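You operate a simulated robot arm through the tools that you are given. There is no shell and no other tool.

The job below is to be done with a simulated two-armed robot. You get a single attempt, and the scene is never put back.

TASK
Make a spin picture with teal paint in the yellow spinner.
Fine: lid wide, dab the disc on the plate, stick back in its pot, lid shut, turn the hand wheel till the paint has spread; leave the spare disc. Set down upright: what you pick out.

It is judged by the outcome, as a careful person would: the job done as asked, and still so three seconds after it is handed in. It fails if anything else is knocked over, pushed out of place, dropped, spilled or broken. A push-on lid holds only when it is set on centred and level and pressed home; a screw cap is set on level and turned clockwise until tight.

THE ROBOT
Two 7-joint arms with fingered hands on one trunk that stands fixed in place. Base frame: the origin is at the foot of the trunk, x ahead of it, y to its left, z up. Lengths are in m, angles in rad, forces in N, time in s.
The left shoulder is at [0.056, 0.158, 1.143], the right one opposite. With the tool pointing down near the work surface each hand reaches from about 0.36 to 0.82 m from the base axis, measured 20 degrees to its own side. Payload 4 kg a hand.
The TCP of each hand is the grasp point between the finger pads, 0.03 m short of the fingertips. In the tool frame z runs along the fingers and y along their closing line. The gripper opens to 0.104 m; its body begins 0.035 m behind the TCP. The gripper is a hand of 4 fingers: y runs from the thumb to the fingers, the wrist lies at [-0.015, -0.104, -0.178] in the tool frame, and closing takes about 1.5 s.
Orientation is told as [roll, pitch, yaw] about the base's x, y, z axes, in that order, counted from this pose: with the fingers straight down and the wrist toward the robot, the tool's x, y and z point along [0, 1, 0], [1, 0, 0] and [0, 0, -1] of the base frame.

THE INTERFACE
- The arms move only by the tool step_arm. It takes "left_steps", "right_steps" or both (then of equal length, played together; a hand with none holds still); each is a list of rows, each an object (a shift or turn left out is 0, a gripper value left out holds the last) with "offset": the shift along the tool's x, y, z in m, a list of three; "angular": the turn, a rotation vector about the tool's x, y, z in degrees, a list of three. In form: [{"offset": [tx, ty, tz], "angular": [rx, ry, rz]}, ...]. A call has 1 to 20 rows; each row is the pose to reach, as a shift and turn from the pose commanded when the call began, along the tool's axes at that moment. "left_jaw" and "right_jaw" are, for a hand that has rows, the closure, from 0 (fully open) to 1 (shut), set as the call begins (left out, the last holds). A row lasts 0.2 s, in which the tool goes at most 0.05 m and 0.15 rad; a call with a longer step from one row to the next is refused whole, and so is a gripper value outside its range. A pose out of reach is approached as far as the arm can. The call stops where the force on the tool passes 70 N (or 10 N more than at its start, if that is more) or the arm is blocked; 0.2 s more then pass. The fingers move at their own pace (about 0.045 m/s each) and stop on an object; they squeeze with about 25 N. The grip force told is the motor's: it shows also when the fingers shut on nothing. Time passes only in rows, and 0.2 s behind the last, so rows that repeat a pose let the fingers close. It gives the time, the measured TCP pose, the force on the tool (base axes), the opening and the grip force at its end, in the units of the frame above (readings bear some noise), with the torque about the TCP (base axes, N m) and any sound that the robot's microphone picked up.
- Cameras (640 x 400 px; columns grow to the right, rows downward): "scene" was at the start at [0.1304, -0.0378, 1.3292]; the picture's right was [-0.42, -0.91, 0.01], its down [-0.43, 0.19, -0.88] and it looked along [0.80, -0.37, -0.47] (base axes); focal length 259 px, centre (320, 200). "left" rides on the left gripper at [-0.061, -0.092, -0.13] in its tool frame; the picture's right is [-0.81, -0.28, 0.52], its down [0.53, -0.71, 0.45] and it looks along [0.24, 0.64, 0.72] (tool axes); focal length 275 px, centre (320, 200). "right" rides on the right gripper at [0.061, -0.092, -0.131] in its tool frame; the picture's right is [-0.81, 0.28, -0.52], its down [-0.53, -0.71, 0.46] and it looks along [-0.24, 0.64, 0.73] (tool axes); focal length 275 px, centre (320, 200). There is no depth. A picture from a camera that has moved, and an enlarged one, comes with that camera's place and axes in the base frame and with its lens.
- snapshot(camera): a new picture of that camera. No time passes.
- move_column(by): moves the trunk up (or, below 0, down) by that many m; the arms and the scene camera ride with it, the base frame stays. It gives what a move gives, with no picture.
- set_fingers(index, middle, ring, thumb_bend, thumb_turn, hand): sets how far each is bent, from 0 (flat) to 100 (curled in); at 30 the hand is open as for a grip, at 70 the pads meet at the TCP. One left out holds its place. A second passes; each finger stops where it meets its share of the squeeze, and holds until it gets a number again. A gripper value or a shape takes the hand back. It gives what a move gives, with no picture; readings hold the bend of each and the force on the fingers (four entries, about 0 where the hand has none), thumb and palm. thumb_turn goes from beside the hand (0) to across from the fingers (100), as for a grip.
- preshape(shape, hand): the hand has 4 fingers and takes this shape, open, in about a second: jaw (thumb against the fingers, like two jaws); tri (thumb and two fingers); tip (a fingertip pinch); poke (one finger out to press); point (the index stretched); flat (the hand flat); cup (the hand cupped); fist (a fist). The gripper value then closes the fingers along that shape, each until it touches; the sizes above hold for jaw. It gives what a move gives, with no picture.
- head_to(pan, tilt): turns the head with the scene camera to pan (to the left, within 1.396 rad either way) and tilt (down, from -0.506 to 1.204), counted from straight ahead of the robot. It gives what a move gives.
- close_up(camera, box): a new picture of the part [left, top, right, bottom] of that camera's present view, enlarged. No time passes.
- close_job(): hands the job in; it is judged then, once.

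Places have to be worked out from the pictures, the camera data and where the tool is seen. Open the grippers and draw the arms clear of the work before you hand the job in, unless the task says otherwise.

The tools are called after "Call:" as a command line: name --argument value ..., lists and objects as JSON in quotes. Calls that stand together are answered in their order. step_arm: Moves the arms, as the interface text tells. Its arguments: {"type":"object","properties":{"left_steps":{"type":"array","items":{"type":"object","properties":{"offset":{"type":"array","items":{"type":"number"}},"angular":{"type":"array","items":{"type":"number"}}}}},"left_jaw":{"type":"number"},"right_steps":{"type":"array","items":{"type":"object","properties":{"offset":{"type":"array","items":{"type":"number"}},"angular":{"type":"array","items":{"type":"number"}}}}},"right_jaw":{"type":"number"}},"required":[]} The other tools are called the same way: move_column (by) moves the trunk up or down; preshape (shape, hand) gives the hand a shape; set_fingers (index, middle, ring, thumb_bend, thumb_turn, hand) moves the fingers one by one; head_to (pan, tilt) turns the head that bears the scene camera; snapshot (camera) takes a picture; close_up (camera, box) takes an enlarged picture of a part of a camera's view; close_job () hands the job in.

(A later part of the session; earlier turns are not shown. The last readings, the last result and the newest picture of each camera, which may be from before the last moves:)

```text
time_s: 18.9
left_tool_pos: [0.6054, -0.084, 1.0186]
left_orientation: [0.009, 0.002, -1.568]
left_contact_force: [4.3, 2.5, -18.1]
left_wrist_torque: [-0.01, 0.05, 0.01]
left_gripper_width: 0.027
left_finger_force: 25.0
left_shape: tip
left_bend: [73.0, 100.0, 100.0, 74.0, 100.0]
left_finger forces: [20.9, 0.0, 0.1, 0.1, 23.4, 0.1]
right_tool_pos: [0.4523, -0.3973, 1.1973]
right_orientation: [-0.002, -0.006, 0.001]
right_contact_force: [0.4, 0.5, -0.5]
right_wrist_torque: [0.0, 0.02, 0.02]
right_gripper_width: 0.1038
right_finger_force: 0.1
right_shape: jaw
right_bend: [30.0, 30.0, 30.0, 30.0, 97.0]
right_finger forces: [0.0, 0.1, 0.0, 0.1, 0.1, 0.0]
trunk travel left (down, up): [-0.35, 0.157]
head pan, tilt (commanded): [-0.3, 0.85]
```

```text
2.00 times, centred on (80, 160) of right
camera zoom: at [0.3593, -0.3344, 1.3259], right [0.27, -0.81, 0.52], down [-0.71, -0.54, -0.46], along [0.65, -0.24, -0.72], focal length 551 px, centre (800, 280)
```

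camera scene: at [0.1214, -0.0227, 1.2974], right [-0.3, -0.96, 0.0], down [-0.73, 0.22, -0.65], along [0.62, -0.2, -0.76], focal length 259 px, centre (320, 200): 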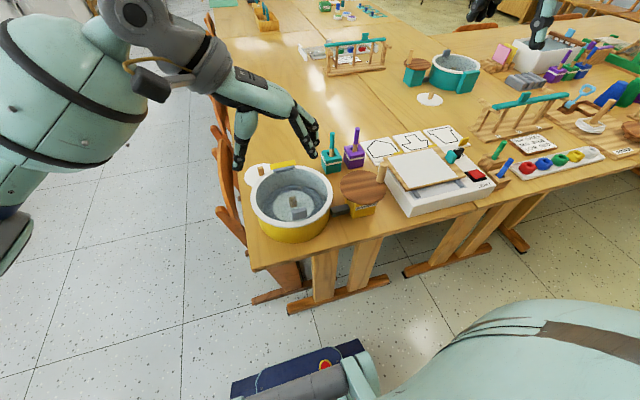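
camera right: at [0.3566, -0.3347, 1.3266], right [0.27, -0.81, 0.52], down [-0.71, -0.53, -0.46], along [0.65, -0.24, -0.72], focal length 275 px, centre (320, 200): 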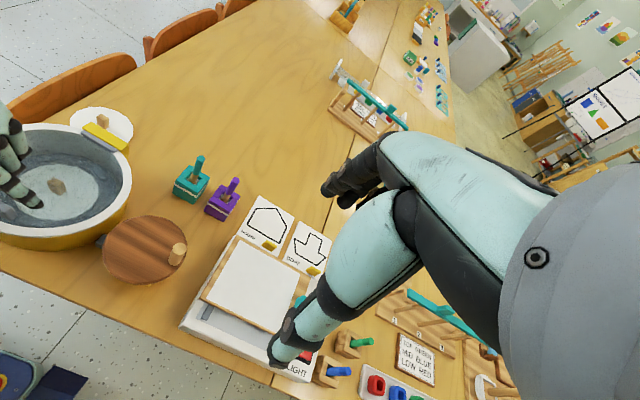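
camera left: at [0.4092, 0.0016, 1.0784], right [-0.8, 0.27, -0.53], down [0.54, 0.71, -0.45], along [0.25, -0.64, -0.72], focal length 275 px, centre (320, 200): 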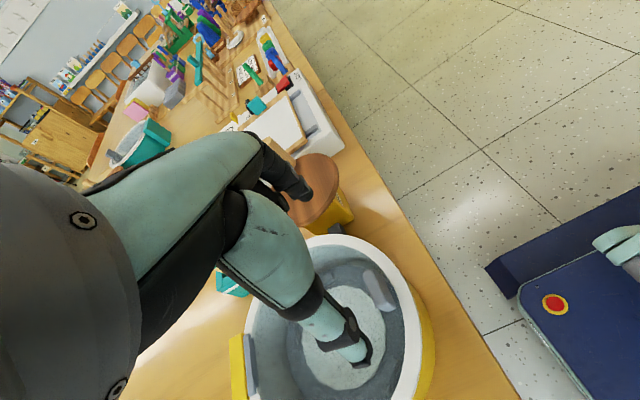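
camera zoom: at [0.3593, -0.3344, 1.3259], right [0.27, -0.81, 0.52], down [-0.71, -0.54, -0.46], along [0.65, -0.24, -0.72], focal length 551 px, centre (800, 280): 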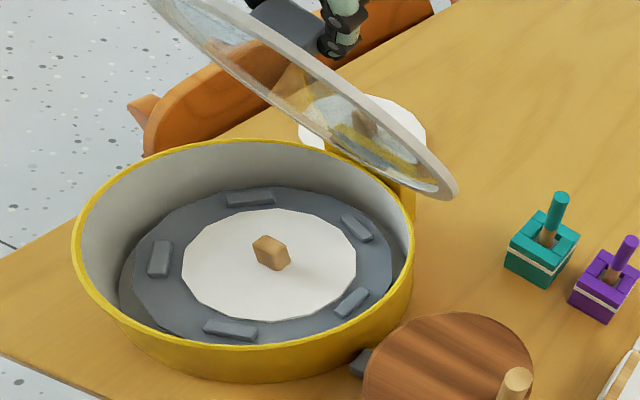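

Lid is at roughly 75°, with about 18 N still pulling inward along the radius. From the measured points the TCP circles about (0.644, 0.856) with radius ≈0.165, so I follow that to about 100° while tilting the wrist slightly.

Call:
step_arm --left_steps '[{"offset": [0.005, 0, 0.002], "angular": [0, -1, 0]}, {"offset": [0.0111, 0, 0.002], "angular": [0, -2, 0]}, {"offset": [0.0186, 0, 0.001], "angular": [0, -3, 0]}, {"offset": [0.0261, 0, 0.0], "angular": [0, -4, 0]}, {"offset": [0.0337, 0, -0.0004], "angular": [0, -5, 0]}, {"offset": [0.0413, 0, -0.0005], "angular": [0, -6, 0]}, {"offset": [0.0488, 0, -0.0003], "angular": [0, -7, 0]}, {"offset": [0.0564, 0, 0.0], "angular": [0, -8, 0]}, {"offset": [0.064, 0, 0.001], "angular": [0, -9, 0]}, {"offset": [0.0715, 0, 0.002], "angular": [0, -10, 0]}, {"offset": [0.0715, 0, 0.002], "angular": [0, -10, 0]}]'

Call:
close_up --camera "scene" --box '[200, 70, 380, 250]'

Call:
close_up --camera "right" --box '[0, 0, 220, 260]'

```text
time_s: 21.4
left_tool_pos: [0.6448, -0.0693, 1.0053]
left_orientation: [-0.167, 0.003, -1.573]
left_contact_force: [0.2, -19.6, -1.1]
left_wrist_torque: [-0.23, 0.02, 0.03]
left_gripper_width: 0.0326
left_finger_force: 25.5
left_shape: tip
left_bend: [74.0, 100.0, 100.0, 82.0, 100.0]
left_finger forces: [27.6, 0.0, 0.0, 0.0, 9.4, 0.0]
left hand out of reach, approached as far as the arm can: row 6, 7, 8, 9, 10, 11
right_tool_pos: [0.453, -0.3986, 1.1946]
right_orientation: [0.001, -0.008, 0.004]
right_contact_force: [0.2, -0.8, -0.1]
right_wrist_torque: [-0.02, 0.03, 0.01]
right_gripper_width: 0.104
right_finger_force: 0.1
right_shape: jaw
right_bend: [30.0, 30.0, 30.0, 30.0, 97.0]
right_finger forces: [0.0, 0.0, 0.1, 0.0, 0.0, 0.0]
trunk travel left (down, up): [-0.35, 0.157]
head pan, tilt (commanded): [-0.3, 0.85]
```

```text
2.22 times, centred on (290, 160) of scene
camera zoom: at [0.1239, -0.0253, 1.2969], right [-0.3, -0.96, 0.0], down [-0.73, 0.22, -0.65], along [0.62, -0.19, -0.76], focal length 576 px, centre (387, 289)
```

zoom: 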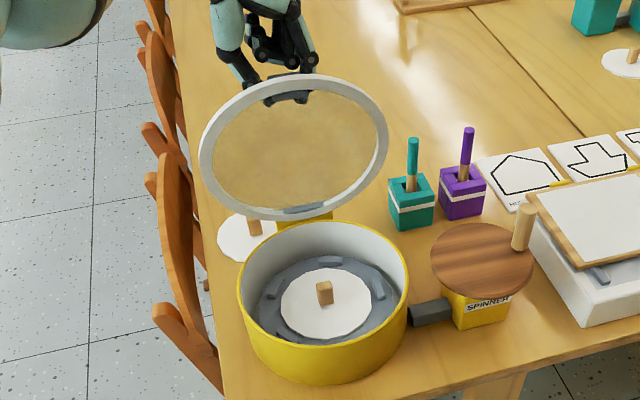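

```text
1.54 times, centred on (110, 130) of right
camera zoom: at [0.3591, -0.3373, 1.3249], right [0.27, -0.81, 0.52], down [-0.71, -0.53, -0.46], along [0.65, -0.24, -0.72], focal length 424 px, centre (643, 308)
```

zoom: 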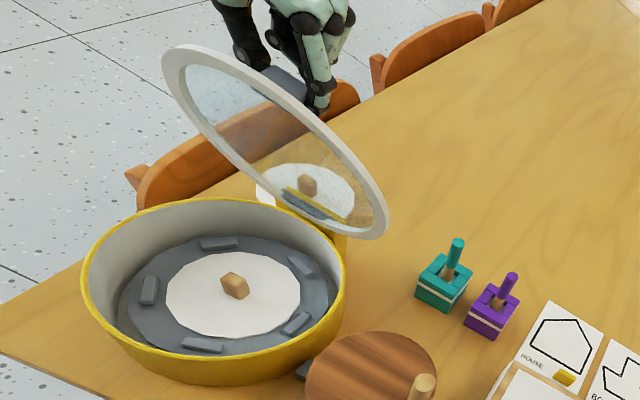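

The left arm ran out of reach near x≈0.645 with the lid at about 90°, and it is pushing the handle sideways (~20 N), so I back it off to the last reachable pose.

Call:
step_arm --left_steps '[{"offset": [-0.0125, 0, 0.0014], "angular": [0, 1.7, 0]}, {"offset": [-0.025, 0, 0.0028], "angular": [0, 3.4, 0]}, {"offset": [-0.0376, 0, 0.0042], "angular": [0, 5, 0]}, {"offset": [-0.0376, 0, 0.0042], "angular": [0, 5, 0]}]'

Call:
close_up --camera "scene" --box '[200, 70, 380, 250]'

Call:
close_up --camera "right" --box '[0, 0, 220, 260]'

```text
time_s: 22.4
left_tool_pos: [0.656, -0.0872, 1.0177]
left_orientation: [-0.063, 0.002, -1.592]
left_contact_force: [-2.5, 9.9, -61.7]
left_wrist_torque: [0.16, -0.1, 0.0]
left_gripper_width: 0.0216
left_finger_force: 25.4
left_shape: tip
left_bend: [73.0, 100.0, 100.0, 71.0, 100.0]
left_finger forces: [28.7, 0.0, 0.0, 0.1, 31.8, 0.1]
left hand out of reach, approached as far as the arm can: row 1, 2, 3, 4
right_tool_pos: [0.457, -0.3953, 1.1934]
right_orientation: [-0.004, -0.003, 0.001]
right_contact_force: [0.1, -0.1, 0.0]
right_wrist_torque: [0.0, 0.03, 0.01]
right_gripper_width: 0.1042
right_finger_force: 0.1
right_shape: jaw
right_bend: [30.0, 30.0, 30.0, 30.0, 97.0]
right_finger forces: [0.0, 0.0, 0.0, 0.1, 0.0, 0.0]
trunk travel left (down, up): [-0.35, 0.157]
head pan, tilt (commanded): [-0.3, 0.85]
```

```text
2.22 times, centred on (290, 160) of scene
camera zoom: at [0.1301, -0.0217, 1.2964], right [-0.3, -0.96, 0.01], down [-0.73, 0.22, -0.65], along [0.61, -0.2, -0.76], focal length 576 px, centre (387, 289)
```

zoom: 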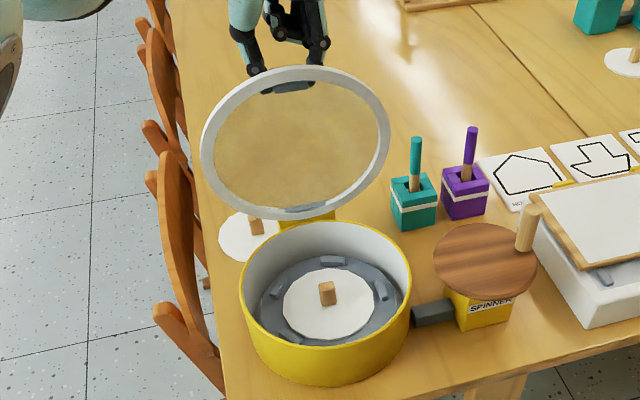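

```text
1.54 times, centred on (110, 130) of right
camera zoom: at [0.3646, -0.3335, 1.3244], right [0.27, -0.81, 0.52], down [-0.71, -0.54, -0.46], along [0.65, -0.25, -0.72], focal length 424 px, centre (643, 308)
```

zoom: 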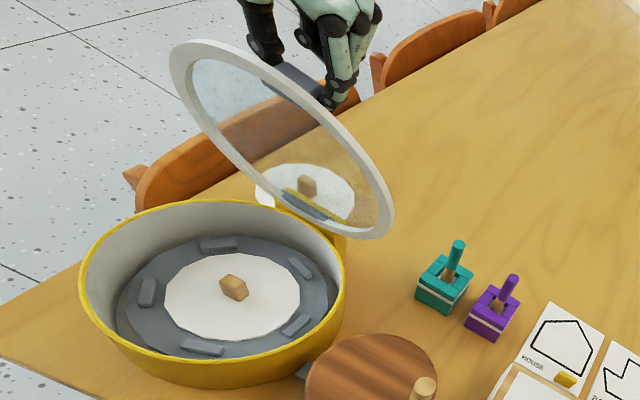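

The tool is now pulling up with about 60 N, so I quickly relax by stepping back toward the robot and slightly down.

Call:
step_arm --left_steps '[{"offset": [-0.008, 0, 0.004], "angular": [0, 1.5, 0]}, {"offset": [-0.016, 0, 0.006], "angular": [0, 3, 0]}, {"offset": [-0.024, 0, 0.007], "angular": [0, 5, 0]}, {"offset": [-0.024, 0, 0.007], "angular": [0, 5, 0]}]'

```text
time_s: 23.4
left_tool_pos: [0.6616, -0.0998, 1.0308]
left_orientation: [0.038, -0.008, -1.591]
left_contact_force: [-0.8, 22.3, -2.7]
left_wrist_torque: [0.08, 0.01, -0.06]
left_gripper_width: 0.0259
left_finger_force: 25.3
left_shape: tip
left_bend: [75.0, 100.0, 100.0, 67.0, 100.0]
left_finger forces: [20.1, 0.0, 0.0, 0.1, 34.2, 0.0]
left hand out of reach, approached as far as the arm can: row 1, 2, 3, 4
right_tool_pos: [0.4515, -0.3921, 1.1976]
right_orientation: [-0.004, -0.01, 0.003]
right_contact_force: [0.3, 0.1, 0.7]
right_wrist_torque: [0.02, 0.02, 0.0]
right_gripper_width: 0.1041
right_finger_force: 0.1
right_shape: jaw
right_bend: [30.0, 30.0, 30.0, 30.0, 97.0]
right_finger forces: [0.0, 0.1, 0.0, 0.1, 0.0, 0.0]
trunk travel left (down, up): [-0.35, 0.157]
head pan, tilt (commanded): [-0.3, 0.85]
```

The arm is still being reported out of reach and drifted; I look before moving further.

Call:
close_up --camera "scene" --box '[180, 40, 400, 250]'

Call:
close_up --camera "right" --box '[0, 0, 220, 260]'

Call:
snapshot --camera "left"

```text
1.90 times, centred on (290, 145) of scene
camera zoom: at [0.1221, -0.0193, 1.2976], right [-0.29, -0.96, 0.01], down [-0.73, 0.22, -0.65], along [0.62, -0.2, -0.76], focal length 493 px, centre (377, 305)
```

zoom: 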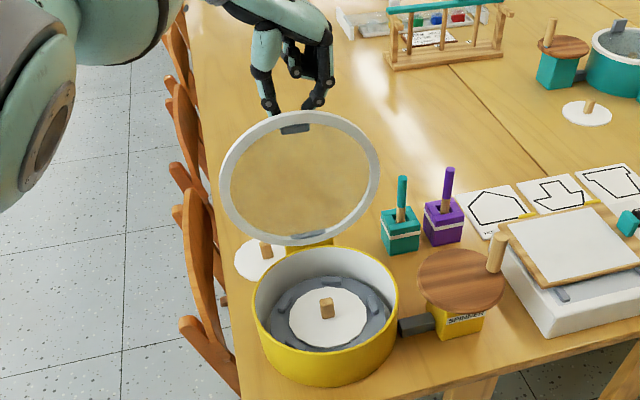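

```text
1.54 times, centred on (110, 130) of right
camera zoom: at [0.3573, -0.3309, 1.3277], right [0.27, -0.81, 0.52], down [-0.71, -0.54, -0.46], along [0.65, -0.25, -0.72], focal length 424 px, centre (643, 308)
```

zoom: 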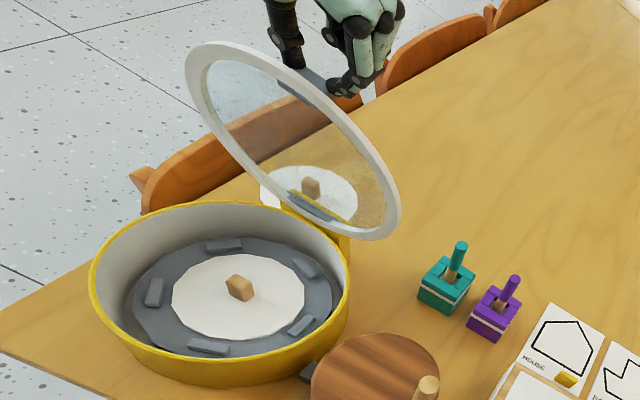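

```text
taken
camera left: at [0.5982, -0.0056, 1.158], right [-0.78, 0.29, -0.55], down [0.56, 0.7, -0.44], along [0.26, -0.66, -0.71], focal length 275 px, centre (320, 200)
```

left: 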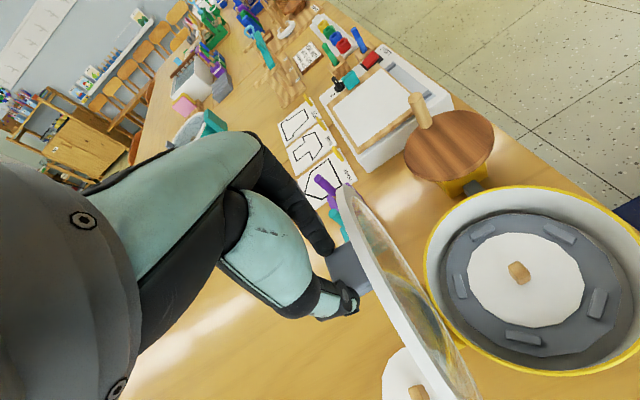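

The lid is about vertical, still held by the left pinch. I'll bring the right hand, fingers closed and pointing down, to the robot side of the lid (its underside) so it can push the lid wide open.

Call:
step_arm --right_steps '[{"offset": [0.026, 0.006, 0.02]}, {"offset": [0.052, 0.012, 0.04]}, {"offset": [0.078, 0.02, 0.065]}, {"offset": [0.105, 0.027, 0.09]}, {"offset": [0.131, 0.034, 0.11]}, {"offset": [0.157, 0.041, 0.13]}, {"offset": [0.183, 0.048, 0.15]}, {"offset": [0.21, 0.055, 0.175]}, {"offset": [0.236, 0.062, 0.2]}, {"offset": [0.262, 0.0685, 0.2176]}, {"offset": [0.262, 0.0685, 0.2176]}]' --right_jaw 1.0

Call:
close_up --camera "scene" --box '[180, 20, 400, 250]'

Call:
snapshot --camera "right"

```text
time_s: 25.8
left_tool_pos: [0.6612, -0.1007, 1.0301]
left_orientation: [0.039, -0.006, -1.591]
left_contact_force: [0.2, 19.5, 8.2]
left_wrist_torque: [0.25, 0.05, 0.03]
left_gripper_width: 0.0271
left_finger_force: 24.7
left_shape: tip
left_bend: [76.0, 100.0, 100.0, 67.0, 100.0]
left_finger forces: [26.1, 0.1, 0.0, 0.0, 34.6, 0.1]
right_tool_pos: [0.5222, -0.1339, 0.9815]
right_orientation: [-0.002, -0.014, 0.002]
right_contact_force: [0.7, 1.2, 0.3]
right_wrist_torque: [-0.01, -0.01, 0.0]
right_gripper_width: 0.0
right_finger_force: 24.7
right_shape: jaw
right_bend: [70.0, 70.0, 70.0, 47.0, 100.0]
right_finger forces: [0.0, 0.1, 0.0, 0.1, 0.1, 0.0]
trunk travel left (down, up): [-0.35, 0.157]
head pan, tilt (commanded): [-0.3, 0.85]
```

```text
1.74 times, centred on (290, 135) of scene
camera zoom: at [0.1204, -0.0195, 1.2976], right [-0.3, -0.96, 0.01], down [-0.73, 0.22, -0.65], along [0.62, -0.2, -0.76], focal length 450 px, centre (372, 313)
```

zoom: 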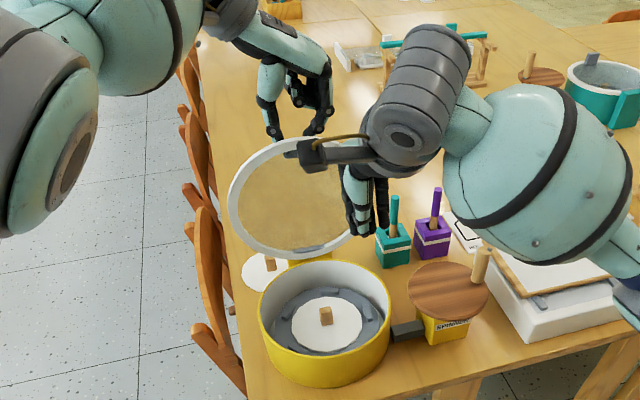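

```text
taken
camera right: at [0.428, -0.0717, 1.1113], right [0.27, -0.81, 0.52], down [-0.71, -0.54, -0.46], along [0.65, -0.25, -0.72], focal length 275 px, centre (320, 200)
```

right: 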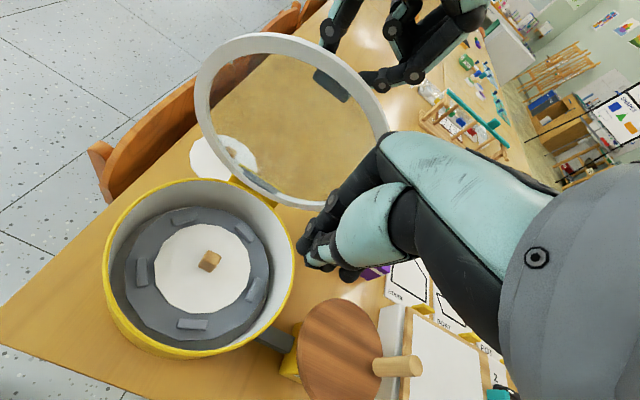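

The lid stands nearly vertical, held by the left pinch. I lower the right hand a bit and advance it toward the lid's underside.

Call:
step_arm --right_steps '[{"offset": [0, 0.01, 0.018]}, {"offset": [0, 0.02, 0.035]}, {"offset": [0, 0.035, 0.035]}, {"offset": [0, 0.05, 0.035]}, {"offset": [0, 0.06, 0.035]}, {"offset": [0, 0.06, 0.035]}]'

Call:
close_up --camera "right" --box '[180, 0, 500, 280]'

Call:
close_up --camera "scene" --box '[180, 20, 400, 250]'

Call:
snapshot --camera "left"

```text
time_s: 27.1
left_tool_pos: [0.6613, -0.0998, 1.0295]
left_orientation: [0.039, -0.009, -1.594]
left_contact_force: [-0.2, 19.6, 8.1]
left_wrist_torque: [0.22, 0.05, 0.04]
left_gripper_width: 0.0269
left_finger_force: 24.8
left_shape: tip
left_bend: [76.0, 100.0, 100.0, 67.0, 100.0]
left_finger forces: [25.7, 0.0, 0.0, 0.0, 33.8, 0.0]
right_tool_pos: [0.5813, -0.1325, 0.9455]
right_orientation: [-0.003, -0.012, 0.003]
right_contact_force: [0.0, -0.2, 0.7]
right_wrist_torque: [0.02, 0.0, -0.01]
right_gripper_width: 0.0
right_finger_force: 25.3
right_shape: jaw
right_bend: [70.0, 70.0, 70.0, 47.0, 100.0]
right_finger forces: [0.1, 0.0, 0.0, 0.0, 0.0, 0.0]
trunk travel left (down, up): [-0.35, 0.157]
head pan, tilt (commanded): [-0.3, 0.85]
```

```text
1.43 times, centred on (340, 140) of right
camera zoom: at [0.4866, -0.0704, 1.074], right [0.27, -0.81, 0.52], down [-0.71, -0.54, -0.46], along [0.65, -0.25, -0.72], focal length 393 px, centre (291, 286)
```

zoom: 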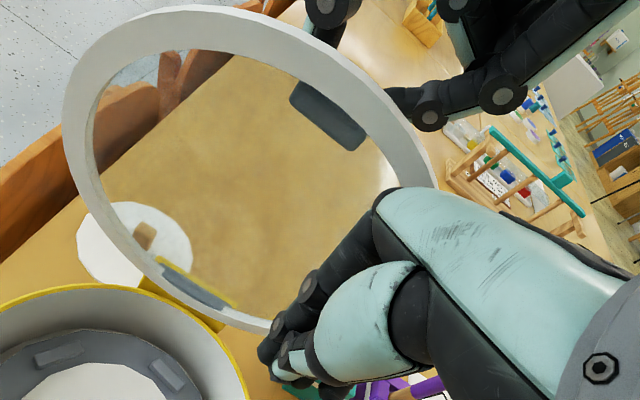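

```text
1.74 times, centred on (290, 135) of scene
camera zoom: at [0.1207, -0.0193, 1.2976], right [-0.3, -0.96, 0.01], down [-0.73, 0.22, -0.65], along [0.62, -0.2, -0.76], focal length 450 px, centre (372, 313)
```

zoom: 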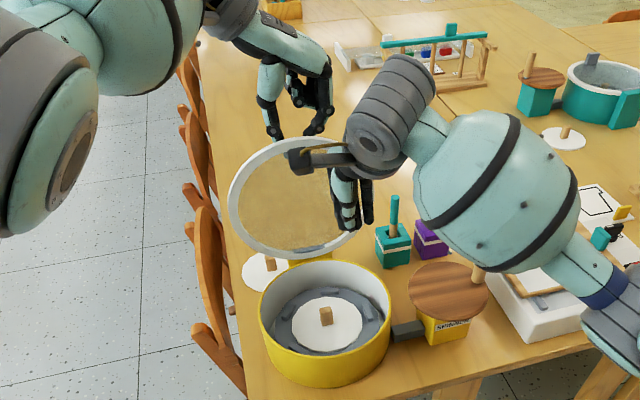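

```text
taken
camera left: at [0.5968, -0.006, 1.1575], right [-0.78, 0.29, -0.55], down [0.56, 0.7, -0.44], along [0.26, -0.66, -0.71], focal length 275 px, centre (320, 200)
```

left: 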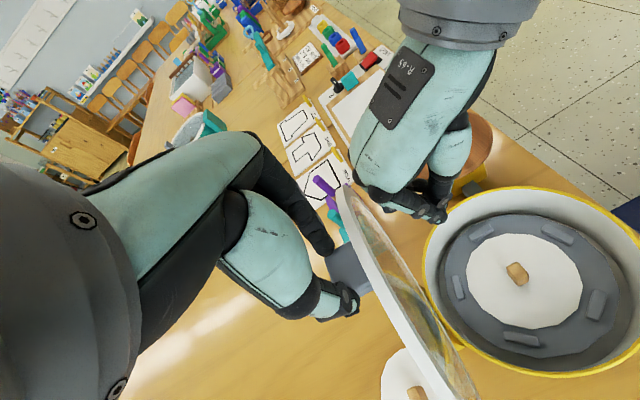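

The right knuckles are nearly touching the lid. I advance in small steps until contact is felt.

Call:
step_arm --right_steps '[{"offset": [0, 0.007, 0]}, {"offset": [0, 0.014, 0]}, {"offset": [0, 0.02, 0]}, {"offset": [0, 0.02, 0]}]'

Call:
close_up --camera "left" --box '[280, 100, 520, 300]'

```text
time_s: 28.1
left_tool_pos: [0.661, -0.0998, 1.0305]
left_orientation: [0.041, -0.008, -1.59]
left_contact_force: [18.8, 17.3, 4.6]
left_wrist_torque: [-0.31, -0.25, -0.04]
left_gripper_width: 0.0269
left_finger_force: 25.5
left_shape: tip
left_bend: [76.0, 100.0, 100.0, 66.0, 100.0]
left_finger forces: [33.6, 0.0, 0.0, 0.0, 33.5, 0.0]
right_tool_pos: [0.6, -0.1326, 0.946]
right_orientation: [-0.003, -0.011, 0.003]
right_contact_force: [-20.5, -1.8, 4.9]
right_wrist_torque: [0.02, -1.35, -0.25]
right_gripper_width: 0.0
right_finger_force: 25.3
right_shape: jaw
right_bend: [70.0, 70.0, 70.0, 47.0, 100.0]
right_finger forces: [0.0, 20.2, 0.0, 0.0, 0.0, 0.1]
trunk travel left (down, up): [-0.35, 0.157]
head pan, tilt (commanded): [-0.3, 0.85]
```

```text
2.00 times, centred on (400, 200) of left
camera zoom: at [0.5968, -0.0058, 1.1578], right [-0.78, 0.29, -0.55], down [0.56, 0.7, -0.44], along [0.26, -0.66, -0.71], focal length 551 px, centre (160, 200)
```

zoom: 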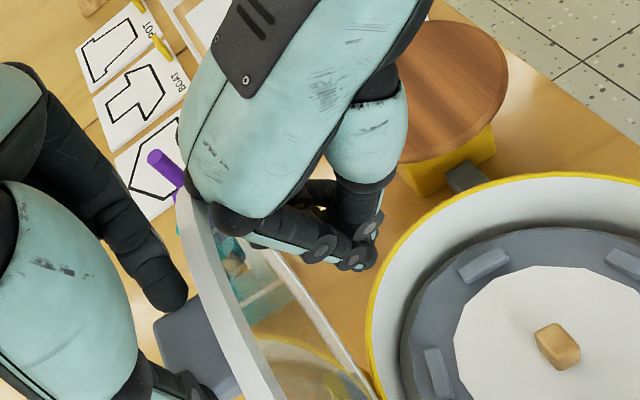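

The right hand now supports the lid with about 20 N. I open the left pinch in place so the lid rests on the right hand.

Call:
step_arm --left_steps '[{"offset": [0, 0, 0]}, {"offset": [0, 0, 0]}, {"offset": [0, 0, 0]}, {"offset": [0, 0, 0]}, {"offset": [0, 0, 0]}]' --left_jaw 0.0

Call:
snapshot --camera "left"

Call:
close_up --camera "scene" --box '[180, 20, 400, 250]'

Call:
snapshot --camera "right"

```text
time_s: 29.4
left_tool_pos: [0.6611, -0.1036, 1.0292]
left_orientation: [0.038, -0.009, -1.593]
left_contact_force: [-0.3, 0.4, 0.5]
left_wrist_torque: [0.0, 0.06, 0.01]
left_gripper_width: 0.1037
left_finger_force: 0.1
left_shape: tip
left_bend: [30.0, 98.0, 99.0, 30.0, 98.0]
left_finger forces: [0.0, 0.0, 0.0, 0.0, 0.2, 0.1]
right_tool_pos: [0.6016, -0.1334, 0.9437]
right_orientation: [-0.002, -0.011, 0.002]
right_contact_force: [-0.2, -0.2, 0.5]
right_wrist_torque: [-0.01, 0.01, -0.01]
right_gripper_width: 0.0
right_finger_force: 25.1
right_shape: jaw
right_bend: [70.0, 70.0, 70.0, 47.0, 100.0]
right_finger forces: [0.1, 0.0, 0.1, 0.1, 0.0, 0.2]
trunk travel left (down, up): [-0.35, 0.157]
head pan, tilt (commanded): [-0.3, 0.85]
```

```text
taken
camera left: at [0.5975, -0.0095, 1.1572], right [-0.78, 0.29, -0.55], down [0.57, 0.7, -0.44], along [0.26, -0.66, -0.71], focal length 275 px, centre (320, 200)
```

left: 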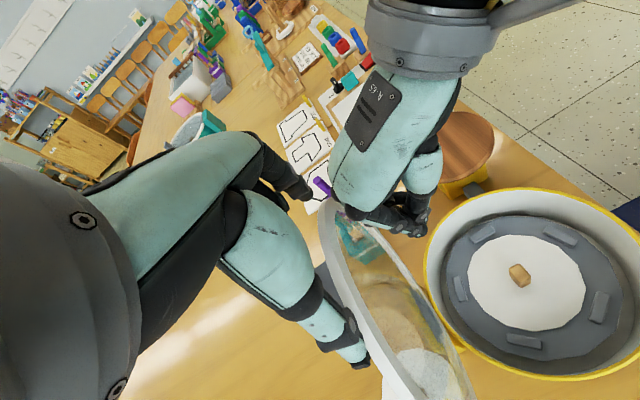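

```text
1.74 times, centred on (290, 135) of scene
camera zoom: at [0.1217, -0.0223, 1.2974], right [-0.3, -0.96, 0.0], down [-0.73, 0.22, -0.65], along [0.62, -0.2, -0.76], focal length 450 px, centre (372, 313)
```

zoom: 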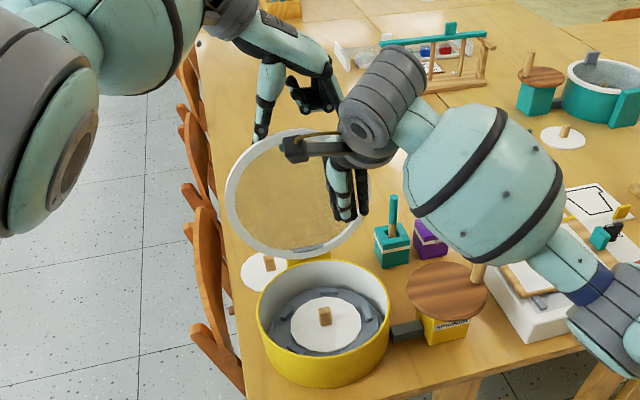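

```text
taken
camera right: at [0.5075, -0.0724, 1.0738], right [0.27, -0.81, 0.52], down [-0.71, -0.53, -0.46], along [0.65, -0.24, -0.72], focal length 275 px, centre (320, 200)
```

right: 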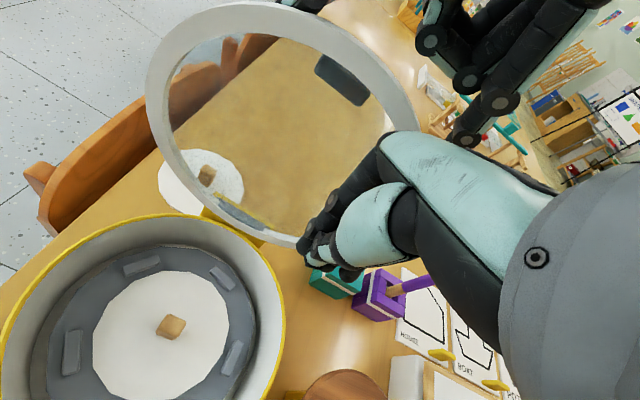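

The lid now stays up by itself (right-hand force is ~0). To extract the left hand straight up without IK surprises, I raise the trunk by 6 cm, which lifts both arms vertically.

Call:
move_column --by 0.06

Call:
snapshot --camera "left"

Call:
snapshot --camera "right"

Call:
close_up --camera "scene" --box '[180, 20, 400, 250]'

```text
time_s: 30.4
left_tool_pos: [0.6621, -0.1034, 1.0915]
left_orientation: [0.04, -0.007, -1.596]
left_contact_force: [0.7, -0.6, -0.4]
left_wrist_torque: [-0.03, -0.01, 0.0]
left_gripper_width: 0.1038
left_finger_force: 0.0
left_shape: tip
left_bend: [30.0, 98.0, 99.0, 30.0, 98.0]
left_finger forces: [0.0, 0.0, 0.1, 0.1, 0.0, 0.0]
right_tool_pos: [0.6012, -0.1333, 1.0046]
right_orientation: [-0.003, -0.01, 0.0]
right_contact_force: [0.1, 0.4, 0.4]
right_wrist_torque: [-0.03, -0.01, -0.03]
right_gripper_width: 0.0
right_finger_force: 24.6
right_shape: jaw
right_bend: [70.0, 70.0, 70.0, 47.0, 100.0]
right_finger forces: [0.0, 0.0, 0.0, 0.0, 0.1, 0.0]
trunk travel left (down, up): [-0.41, 0.097]
head pan, tilt (commanded): [-0.3, 0.85]
```

```text
taken
camera left: at [0.5984, -0.0104, 1.2184], right [-0.78, 0.29, -0.55], down [0.57, 0.7, -0.44], along [0.26, -0.66, -0.71], focal length 275 px, centre (320, 200)
```

left: 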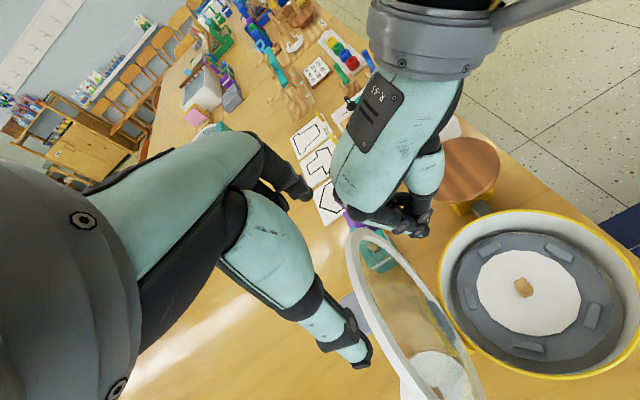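

```text
taken
camera right: at [0.5078, -0.0726, 1.1341], right [0.27, -0.81, 0.52], down [-0.71, -0.53, -0.46], along [0.65, -0.24, -0.72], focal length 275 px, centre (320, 200)
```

right: 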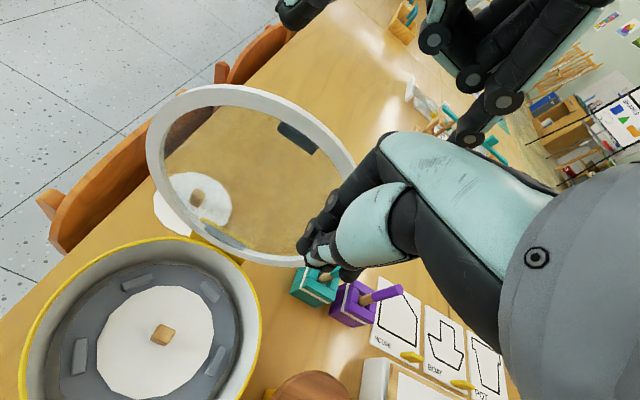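

```text
1.74 times, centred on (290, 135) of scene
camera zoom: at [0.1229, -0.0227, 1.358], right [-0.3, -0.96, 0.0], down [-0.73, 0.22, -0.65], along [0.62, -0.2, -0.76], focal length 450 px, centre (372, 313)
```

zoom: 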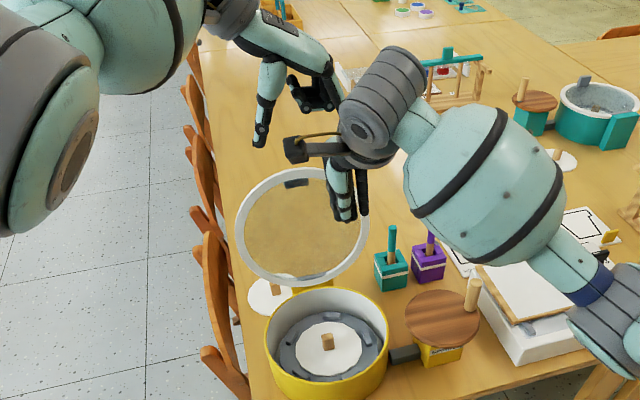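

Lid stands at about 93–95° on its own. I first withdraw the right hand toward the robot and right, to give the left hand room to leave.

Call:
step_arm --right_steps '[{"offset": [-0.01, -0.03, -0.01]}, {"offset": [-0.03, -0.06, -0.02]}, {"offset": [-0.06, -0.09, -0.03]}, {"offset": [-0.1, -0.11, -0.03]}, {"offset": [-0.14, -0.12, -0.03]}, {"offset": [-0.17, -0.12, -0.03]}, {"offset": [-0.17, -0.12, -0.03]}]'

Call:
step_arm --left_steps '[{"offset": [-0.005, -0.005, -0.03]}, {"offset": [-0.02, -0.015, -0.06]}, {"offset": [-0.04, -0.04, -0.07]}, {"offset": [-0.065, -0.07, -0.07]}, {"offset": [-0.09, -0.1, -0.07]}, {"offset": [-0.12, -0.13, -0.07]}, {"offset": [-0.15, -0.16, -0.07]}, {"offset": [-0.18, -0.19, -0.07]}, {"offset": [-0.2, -0.22, -0.07]}, {"offset": [-0.2, -0.22, -0.07]}]'

Call:
snapshot --camera "scene"

Call:
snapshot --camera "right"

```text
time_s: 31.9
left_tool_pos: [0.6611, -0.1032, 1.091]
left_orientation: [0.039, -0.008, -1.594]
left_contact_force: [1.0, -0.2, -0.5]
left_wrist_torque: [-0.03, -0.03, -0.01]
left_gripper_width: 0.1037
left_finger_force: 0.2
left_shape: tip
left_bend: [30.0, 98.0, 99.0, 30.0, 98.0]
left_finger forces: [0.0, 0.0, 0.1, 0.0, 0.1, 0.0]
right_tool_pos: [0.4793, -0.3043, 1.0371]
right_orientation: [0.0, -0.011, 0.002]
right_contact_force: [0.9, -0.1, 0.6]
right_wrist_torque: [0.0, -0.01, -0.01]
right_gripper_width: 0.0002
right_finger_force: 25.4
right_shape: jaw
right_bend: [70.0, 70.0, 70.0, 47.0, 100.0]
right_finger forces: [0.0, 0.0, 0.1, 0.0, 0.0, 0.0]
trunk travel left (down, up): [-0.41, 0.097]
head pan, tilt (commanded): [-0.3, 0.85]
```

```text
time_s: 34.1
left_tool_pos: [0.679, 0.0934, 1.2191]
left_orientation: [0.047, 0.007, -1.589]
left_contact_force: [0.2, 0.2, 0.2]
left_wrist_torque: [-0.03, 0.01, -0.06]
left_gripper_width: 0.104
left_finger_force: 0.1
left_shape: tip
left_bend: [30.0, 98.0, 99.0, 30.0, 98.0]
left_finger forces: [0.0, 0.0, 0.0, 0.0, 0.0, 0.0]
left hand out of reach, approached as far as the arm can: row 1, 2, 3, 4, 5, 6, 7, 8, 9, 10
right_tool_pos: [0.4794, -0.3045, 1.0381]
right_orientation: [-0.001, -0.009, 0.002]
right_contact_force: [0.1, -0.8, -0.8]
right_wrist_torque: [0.01, -0.01, 0.01]
right_gripper_width: 0.0
right_finger_force: 25.0
right_shape: jaw
right_bend: [70.0, 70.0, 70.0, 47.0, 100.0]
right_finger forces: [0.1, 0.0, 0.0, 0.1, 0.0, 0.0]
trunk travel left (down, up): [-0.41, 0.097]
head pan, tilt (commanded): [-0.3, 0.85]
```

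```text
taken
camera scene: at [0.1226, -0.0232, 1.3579], right [-0.3, -0.96, 0.0], down [-0.73, 0.22, -0.65], along [0.62, -0.19, -0.76], focal length 259 px, centre (320, 200)
```

scene: 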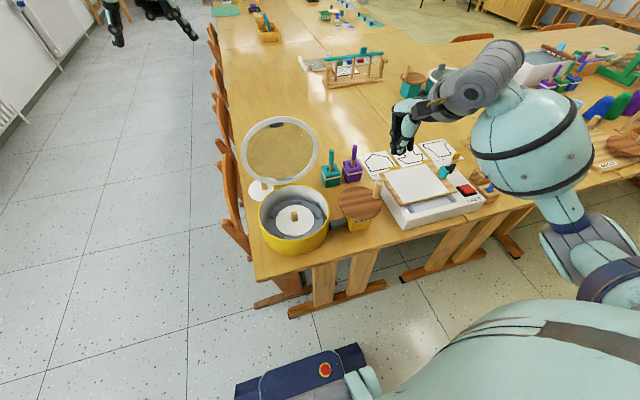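

```text
taken
camera right: at [0.3856, -0.2428, 1.167], right [0.27, -0.81, 0.52], down [-0.71, -0.53, -0.46], along [0.65, -0.24, -0.72], focal length 275 px, centre (320, 200)
```

right: 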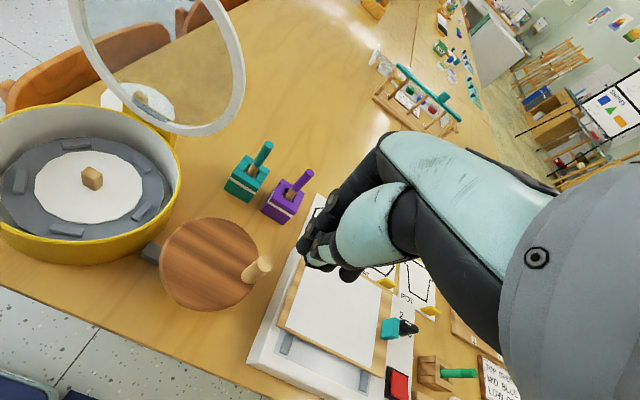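

The left hand is clear of the lid now, but its x did not follow; I command it further back toward the robot.

Call:
step_arm --left_steps '[{"offset": [-0.03, -0.01, 0]}, {"offset": [-0.06, -0.02, 0]}, {"offset": [-0.09, -0.03, 0]}, {"offset": [-0.12, -0.04, 0]}, {"offset": [-0.15, -0.04, 0]}, {"offset": [-0.15, -0.04, 0]}]'

```text
time_s: 35.5
left_tool_pos: [0.6645, 0.1489, 1.2585]
left_orientation: [0.044, 0.009, -1.589]
left_contact_force: [-0.3, -0.3, 0.0]
left_wrist_torque: [-0.02, 0.02, 0.02]
left_gripper_width: 0.104
left_finger_force: 0.1
left_shape: tip
left_bend: [30.0, 98.0, 99.0, 30.0, 98.0]
left_finger forces: [0.0, 0.1, 0.1, 0.1, 0.0, 0.0]
left hand out of reach, approached as far as the arm can: row 1, 2, 3, 4, 5, 6
right_tool_pos: [0.4803, -0.3038, 1.0369]
right_orientation: [-0.002, -0.009, 0.001]
right_contact_force: [-0.3, -0.1, -0.2]
right_wrist_torque: [0.02, -0.02, 0.0]
right_gripper_width: 0.0
right_finger_force: 25.1
right_shape: jaw
right_bend: [70.0, 70.0, 70.0, 47.0, 100.0]
right_finger forces: [0.0, 0.0, 0.0, 0.1, 0.1, 0.0]
trunk travel left (down, up): [-0.41, 0.097]
head pan, tilt (commanded): [-0.3, 0.85]
```

The left arm seems stuck near a straight-elbow configuration. I turn the head left to look at the arm.

Call:
head_to --pan 0.35 --tilt 0.3

Call:
snapshot --camera "scene"

Call:
snapshot --camera "left"

```text
time_s: 36.6
left_tool_pos: [0.6638, 0.1507, 1.2581]
left_orientation: [0.045, 0.01, -1.587]
left_contact_force: [-0.4, 0.2, 0.2]
left_wrist_torque: [-0.02, 0.02, 0.0]
left_gripper_width: 0.1041
left_finger_force: 0.0
left_shape: tip
left_bend: [30.0, 98.0, 99.0, 30.0, 98.0]
left_finger forces: [0.1, 0.1, 0.0, 0.0, 0.0, 0.0]
right_tool_pos: [0.4798, -0.3037, 1.0375]
right_orientation: [-0.002, -0.009, 0.002]
right_contact_force: [-0.7, -0.1, -0.6]
right_wrist_torque: [0.07, 0.02, -0.01]
right_gripper_width: 0.0
right_finger_force: 25.1
right_shape: jaw
right_bend: [70.0, 70.0, 70.0, 47.0, 100.0]
right_finger forces: [0.0, 0.0, 0.0, 0.0, 0.0, 0.1]
trunk travel left (down, up): [-0.41, 0.097]
head pan, tilt (commanded): [0.351, 0.3]
```

```text
taken
camera scene: at [0.1362, 0.0323, 1.406], right [0.34, -0.94, 0.0], down [-0.29, -0.1, -0.95], along [0.89, 0.33, -0.31], focal length 259 px, centre (320, 200)
```

scene: 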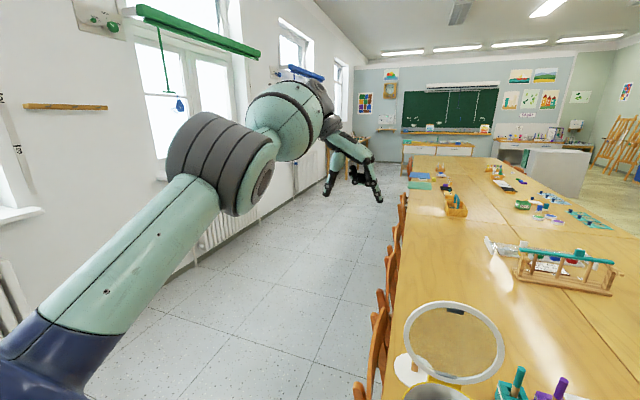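

```text
taken
camera left: at [0.599, 0.2423, 1.3869], right [-0.78, 0.29, -0.55], down [0.56, 0.71, -0.42], along [0.27, -0.64, -0.72], focal length 275 px, centre (320, 200)
```

left: 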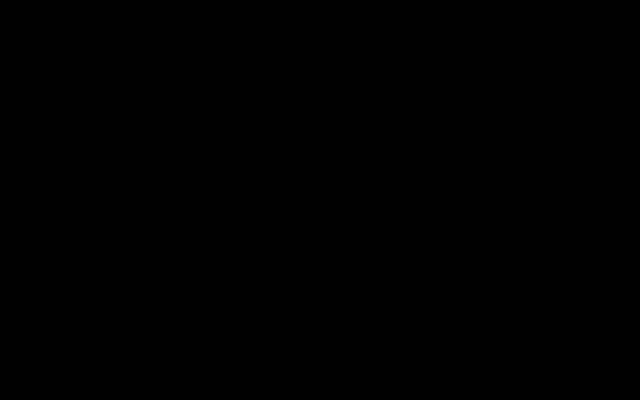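

The left camera is hidden inside its own arm, so the wrist is folded at a limit. I turn the left hand back about its tool axis toward the default yaw, in small steps, to unwind the wrist.

Call:
step_arm --left_steps '[{"angular": [0, 0, -8]}, {"angular": [0, 0, -16]}, {"angular": [0, 0, -24]}, {"angular": [0, 0, -32]}, {"angular": [0, 0, -40]}, {"angular": [0, 0, -40]}]'

Call:
snapshot --camera "scene"

```text
time_s: 38.0
left_tool_pos: [0.7172, 0.1515, 1.303]
left_orientation: [0.038, -0.018, -0.891]
left_contact_force: [-0.3, 0.8, -0.6]
left_wrist_torque: [-0.03, -0.03, -0.02]
left_gripper_width: 0.1038
left_finger_force: 0.1
left_shape: tip
left_bend: [30.0, 98.0, 99.0, 30.0, 98.0]
left_finger forces: [0.1, 0.1, 0.0, 0.1, 0.0, 0.0]
left hand out of reach, approached as far as the arm can: row 1, 2, 3, 4, 5, 6
right_tool_pos: [0.4801, -0.3041, 1.0369]
right_orientation: [-0.002, -0.01, 0.003]
right_contact_force: [0.1, -1.3, -0.5]
right_wrist_torque: [-0.02, -0.02, 0.01]
right_gripper_width: 0.0
right_finger_force: 24.8
right_shape: jaw
right_bend: [70.0, 70.0, 70.0, 47.0, 100.0]
right_finger forces: [0.0, 0.0, 0.1, 0.0, 0.0, 0.0]
trunk travel left (down, up): [-0.41, 0.097]
head pan, tilt (commanded): [0.351, 0.3]
```

```text
taken
camera scene: at [0.136, 0.0325, 1.4061], right [0.34, -0.94, 0.0], down [-0.29, -0.1, -0.95], along [0.89, 0.33, -0.31], focal length 259 px, centre (320, 200)
```

scene: 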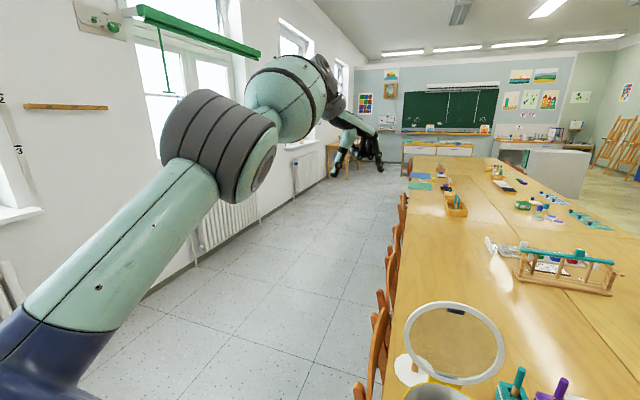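

Orientation follows but position does not, which suggests the stored command sits too close to the body. I test by commanding +0.15 m in base x; the area around the hand is free.

Call:
step_arm --left_steps '[{"offset": [0.029, 0.0235, 0]}, {"offset": [0.058, 0.047, 0]}, {"offset": [0.0875, 0.0705, 0]}, {"offset": [0.117, 0.094, 0]}, {"offset": [0.117, 0.094, 0]}]'

Call:
snapshot --camera "scene"

```text
time_s: 39.2
left_tool_pos: [0.7437, 0.152, 1.2324]
left_orientation: [0.006, -0.003, -0.871]
left_contact_force: [-0.2, 0.5, -0.4]
left_wrist_torque: [0.0, 0.01, 0.03]
left_gripper_width: 0.1039
left_finger_force: 0.0
left_shape: tip
left_bend: [30.0, 98.0, 99.0, 30.0, 98.0]
left_finger forces: [0.0, 0.1, 0.1, 0.0, 0.0, 0.0]
left hand out of reach, approached as far as the arm can: row 1, 2, 3, 4, 5
right_tool_pos: [0.4804, -0.3041, 1.0379]
right_orientation: [0.0, -0.01, 0.002]
right_contact_force: [-0.4, 0.3, 0.2]
right_wrist_torque: [0.01, -0.01, -0.01]
right_gripper_width: 0.0
right_finger_force: 24.6
right_shape: jaw
right_bend: [70.0, 70.0, 70.0, 47.0, 100.0]
right_finger forces: [0.0, 0.0, 0.0, 0.1, 0.0, 0.1]
trunk travel left (down, up): [-0.41, 0.097]
head pan, tilt (commanded): [0.351, 0.3]
```

```text
taken
camera scene: at [0.1363, 0.0318, 1.4061], right [0.34, -0.94, -0.01], down [-0.29, -0.1, -0.95], along [0.89, 0.33, -0.31], focal length 259 px, centre (320, 200)
```

scene: 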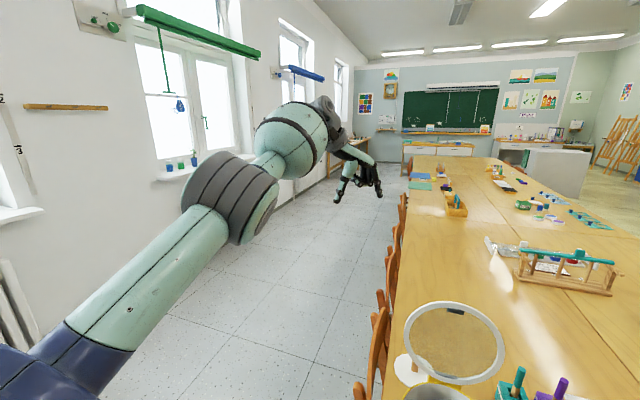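

z dropped toward the expected command, so the stored command probably is still too near. I add another 0.12 m in base x.

Call:
step_arm --left_steps '[{"offset": [0.031, 0.025, 0]}, {"offset": [0.062, 0.05, 0]}, {"offset": [0.093, 0.075, 0]}, {"offset": [0.093, 0.075, 0]}]'

Call:
snapshot --camera "scene"

```text
time_s: 40.2
left_tool_pos: [0.7447, 0.1531, 1.2274]
left_orientation: [0.007, -0.003, -0.873]
left_contact_force: [1.1, 0.7, 0.7]
left_wrist_torque: [0.02, 0.02, 0.02]
left_gripper_width: 0.1039
left_finger_force: 0.0
left_shape: tip
left_bend: [30.0, 98.0, 99.0, 30.0, 98.0]
left_finger forces: [0.1, 0.0, 0.0, 0.1, 0.1, 0.0]
left hand out of reach, approached as far as the arm can: row 1, 2, 3, 4
right_tool_pos: [0.4799, -0.3019, 1.0374]
right_orientation: [-0.001, -0.009, 0.002]
right_contact_force: [-0.1, -0.3, 0.4]
right_wrist_torque: [-0.01, 0.02, -0.02]
right_gripper_width: 0.0
right_finger_force: 24.9
right_shape: jaw
right_bend: [70.0, 70.0, 70.0, 47.0, 100.0]
right_finger forces: [0.0, 0.1, 0.0, 0.0, 0.0, 0.1]
trunk travel left (down, up): [-0.41, 0.097]
head pan, tilt (commanded): [0.351, 0.3]
```

```text
taken
camera scene: at [0.1367, 0.0324, 1.406], right [0.34, -0.94, 0.0], down [-0.29, -0.1, -0.95], along [0.89, 0.33, -0.31], focal length 259 px, centre (320, 200)
```

scene: 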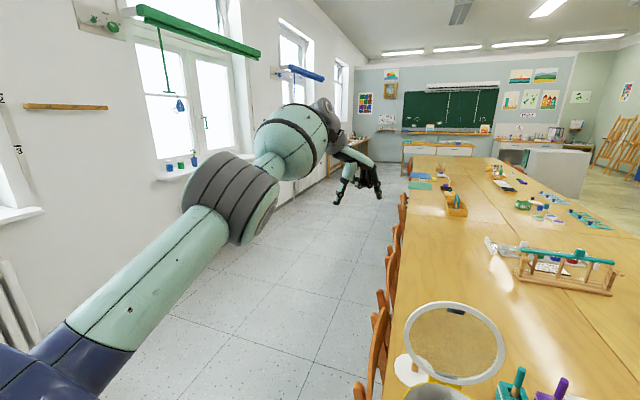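

Now x is saturated forward with the arm well stretched. From this less folded configuration I turn the hand the rest of the way to default yaw and draw it back in small steps.

Call:
step_arm --left_steps '[{"angular": [0, 0, -8]}, {"angular": [0, 0, -16]}, {"angular": [0, 0, -24]}, {"angular": [0, 0, -32]}, {"angular": [0, 0, -40]}, {"angular": [0, 0, -48]}, {"angular": [0, 0, -48]}]'

Call:
step_arm --left_steps '[{"offset": [0, -0.03, 0]}, {"offset": [0, -0.06, 0]}, {"offset": [0, -0.09, 0]}, {"offset": [0, -0.12, 0]}, {"offset": [0, -0.12, 0]}]'

Call:
snapshot --camera "scene"

```text
time_s: 40.7
left_tool_pos: [0.719, 0.1554, 1.2335]
left_orientation: [0.016, -0.008, -0.685]
left_contact_force: [-0.1, -0.6, -0.2]
left_wrist_torque: [0.01, 0.01, 0.01]
left_gripper_width: 0.1041
left_finger_force: 0.1
left_shape: tip
left_bend: [30.0, 98.0, 99.0, 30.0, 97.0]
left_finger forces: [0.1, 0.0, 0.0, 0.0, 0.0, 0.1]
right_tool_pos: [0.4648, -0.3028, 1.0438]
right_orientation: [-0.003, -0.023, 0.004]
right_contact_force: [-1.5, -0.1, -0.3]
right_wrist_torque: [0.02, 0.0, 0.0]
right_gripper_width: 0.0001
right_finger_force: 25.0
right_shape: jaw
right_bend: [70.0, 70.0, 70.0, 47.0, 100.0]
right_finger forces: [0.0, 0.0, 0.1, 0.0, 0.0, 0.0]
trunk travel left (down, up): [-0.41, 0.097]
head pan, tilt (commanded): [0.351, 0.3]
stopped in row 2 (left hand): the arm was blocked; the commanded pose is now the measured one
```

```text
time_s: 41.9
left_tool_pos: [0.6257, 0.2303, 1.2305]
left_orientation: [0.017, -0.011, -0.687]
left_contact_force: [-0.3, -0.5, 0.6]
left_wrist_torque: [0.0, 0.0, 0.0]
left_gripper_width: 0.1037
left_finger_force: 0.0
left_shape: tip
left_bend: [30.0, 98.0, 99.0, 30.0, 97.0]
left_finger forces: [0.1, 0.0, 0.1, 0.0, 0.1, 0.1]
right_tool_pos: [0.4666, -0.3033, 1.0429]
right_orientation: [-0.003, -0.024, 0.003]
right_contact_force: [0.1, -0.6, 0.0]
right_wrist_torque: [0.0, -0.01, 0.01]
right_gripper_width: 0.0
right_finger_force: 24.7
right_shape: jaw
right_bend: [70.0, 70.0, 70.0, 47.0, 100.0]
right_finger forces: [0.0, 0.0, 0.1, 0.0, 0.0, 0.1]
trunk travel left (down, up): [-0.41, 0.097]
head pan, tilt (commanded): [0.351, 0.3]
```

```text
taken
camera scene: at [0.136, 0.0312, 1.4062], right [0.34, -0.94, -0.01], down [-0.29, -0.1, -0.95], along [0.89, 0.33, -0.31], focal length 259 px, centre (320, 200)
```

scene: 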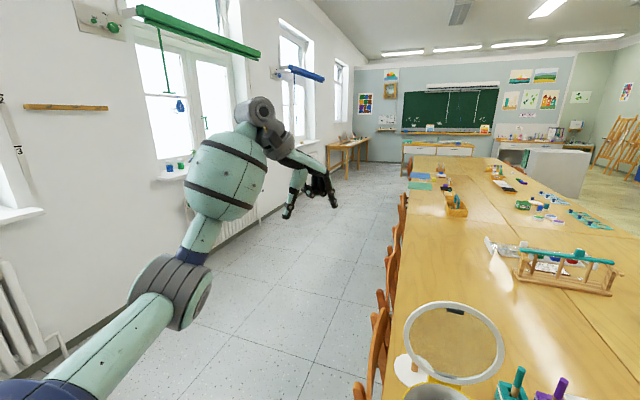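

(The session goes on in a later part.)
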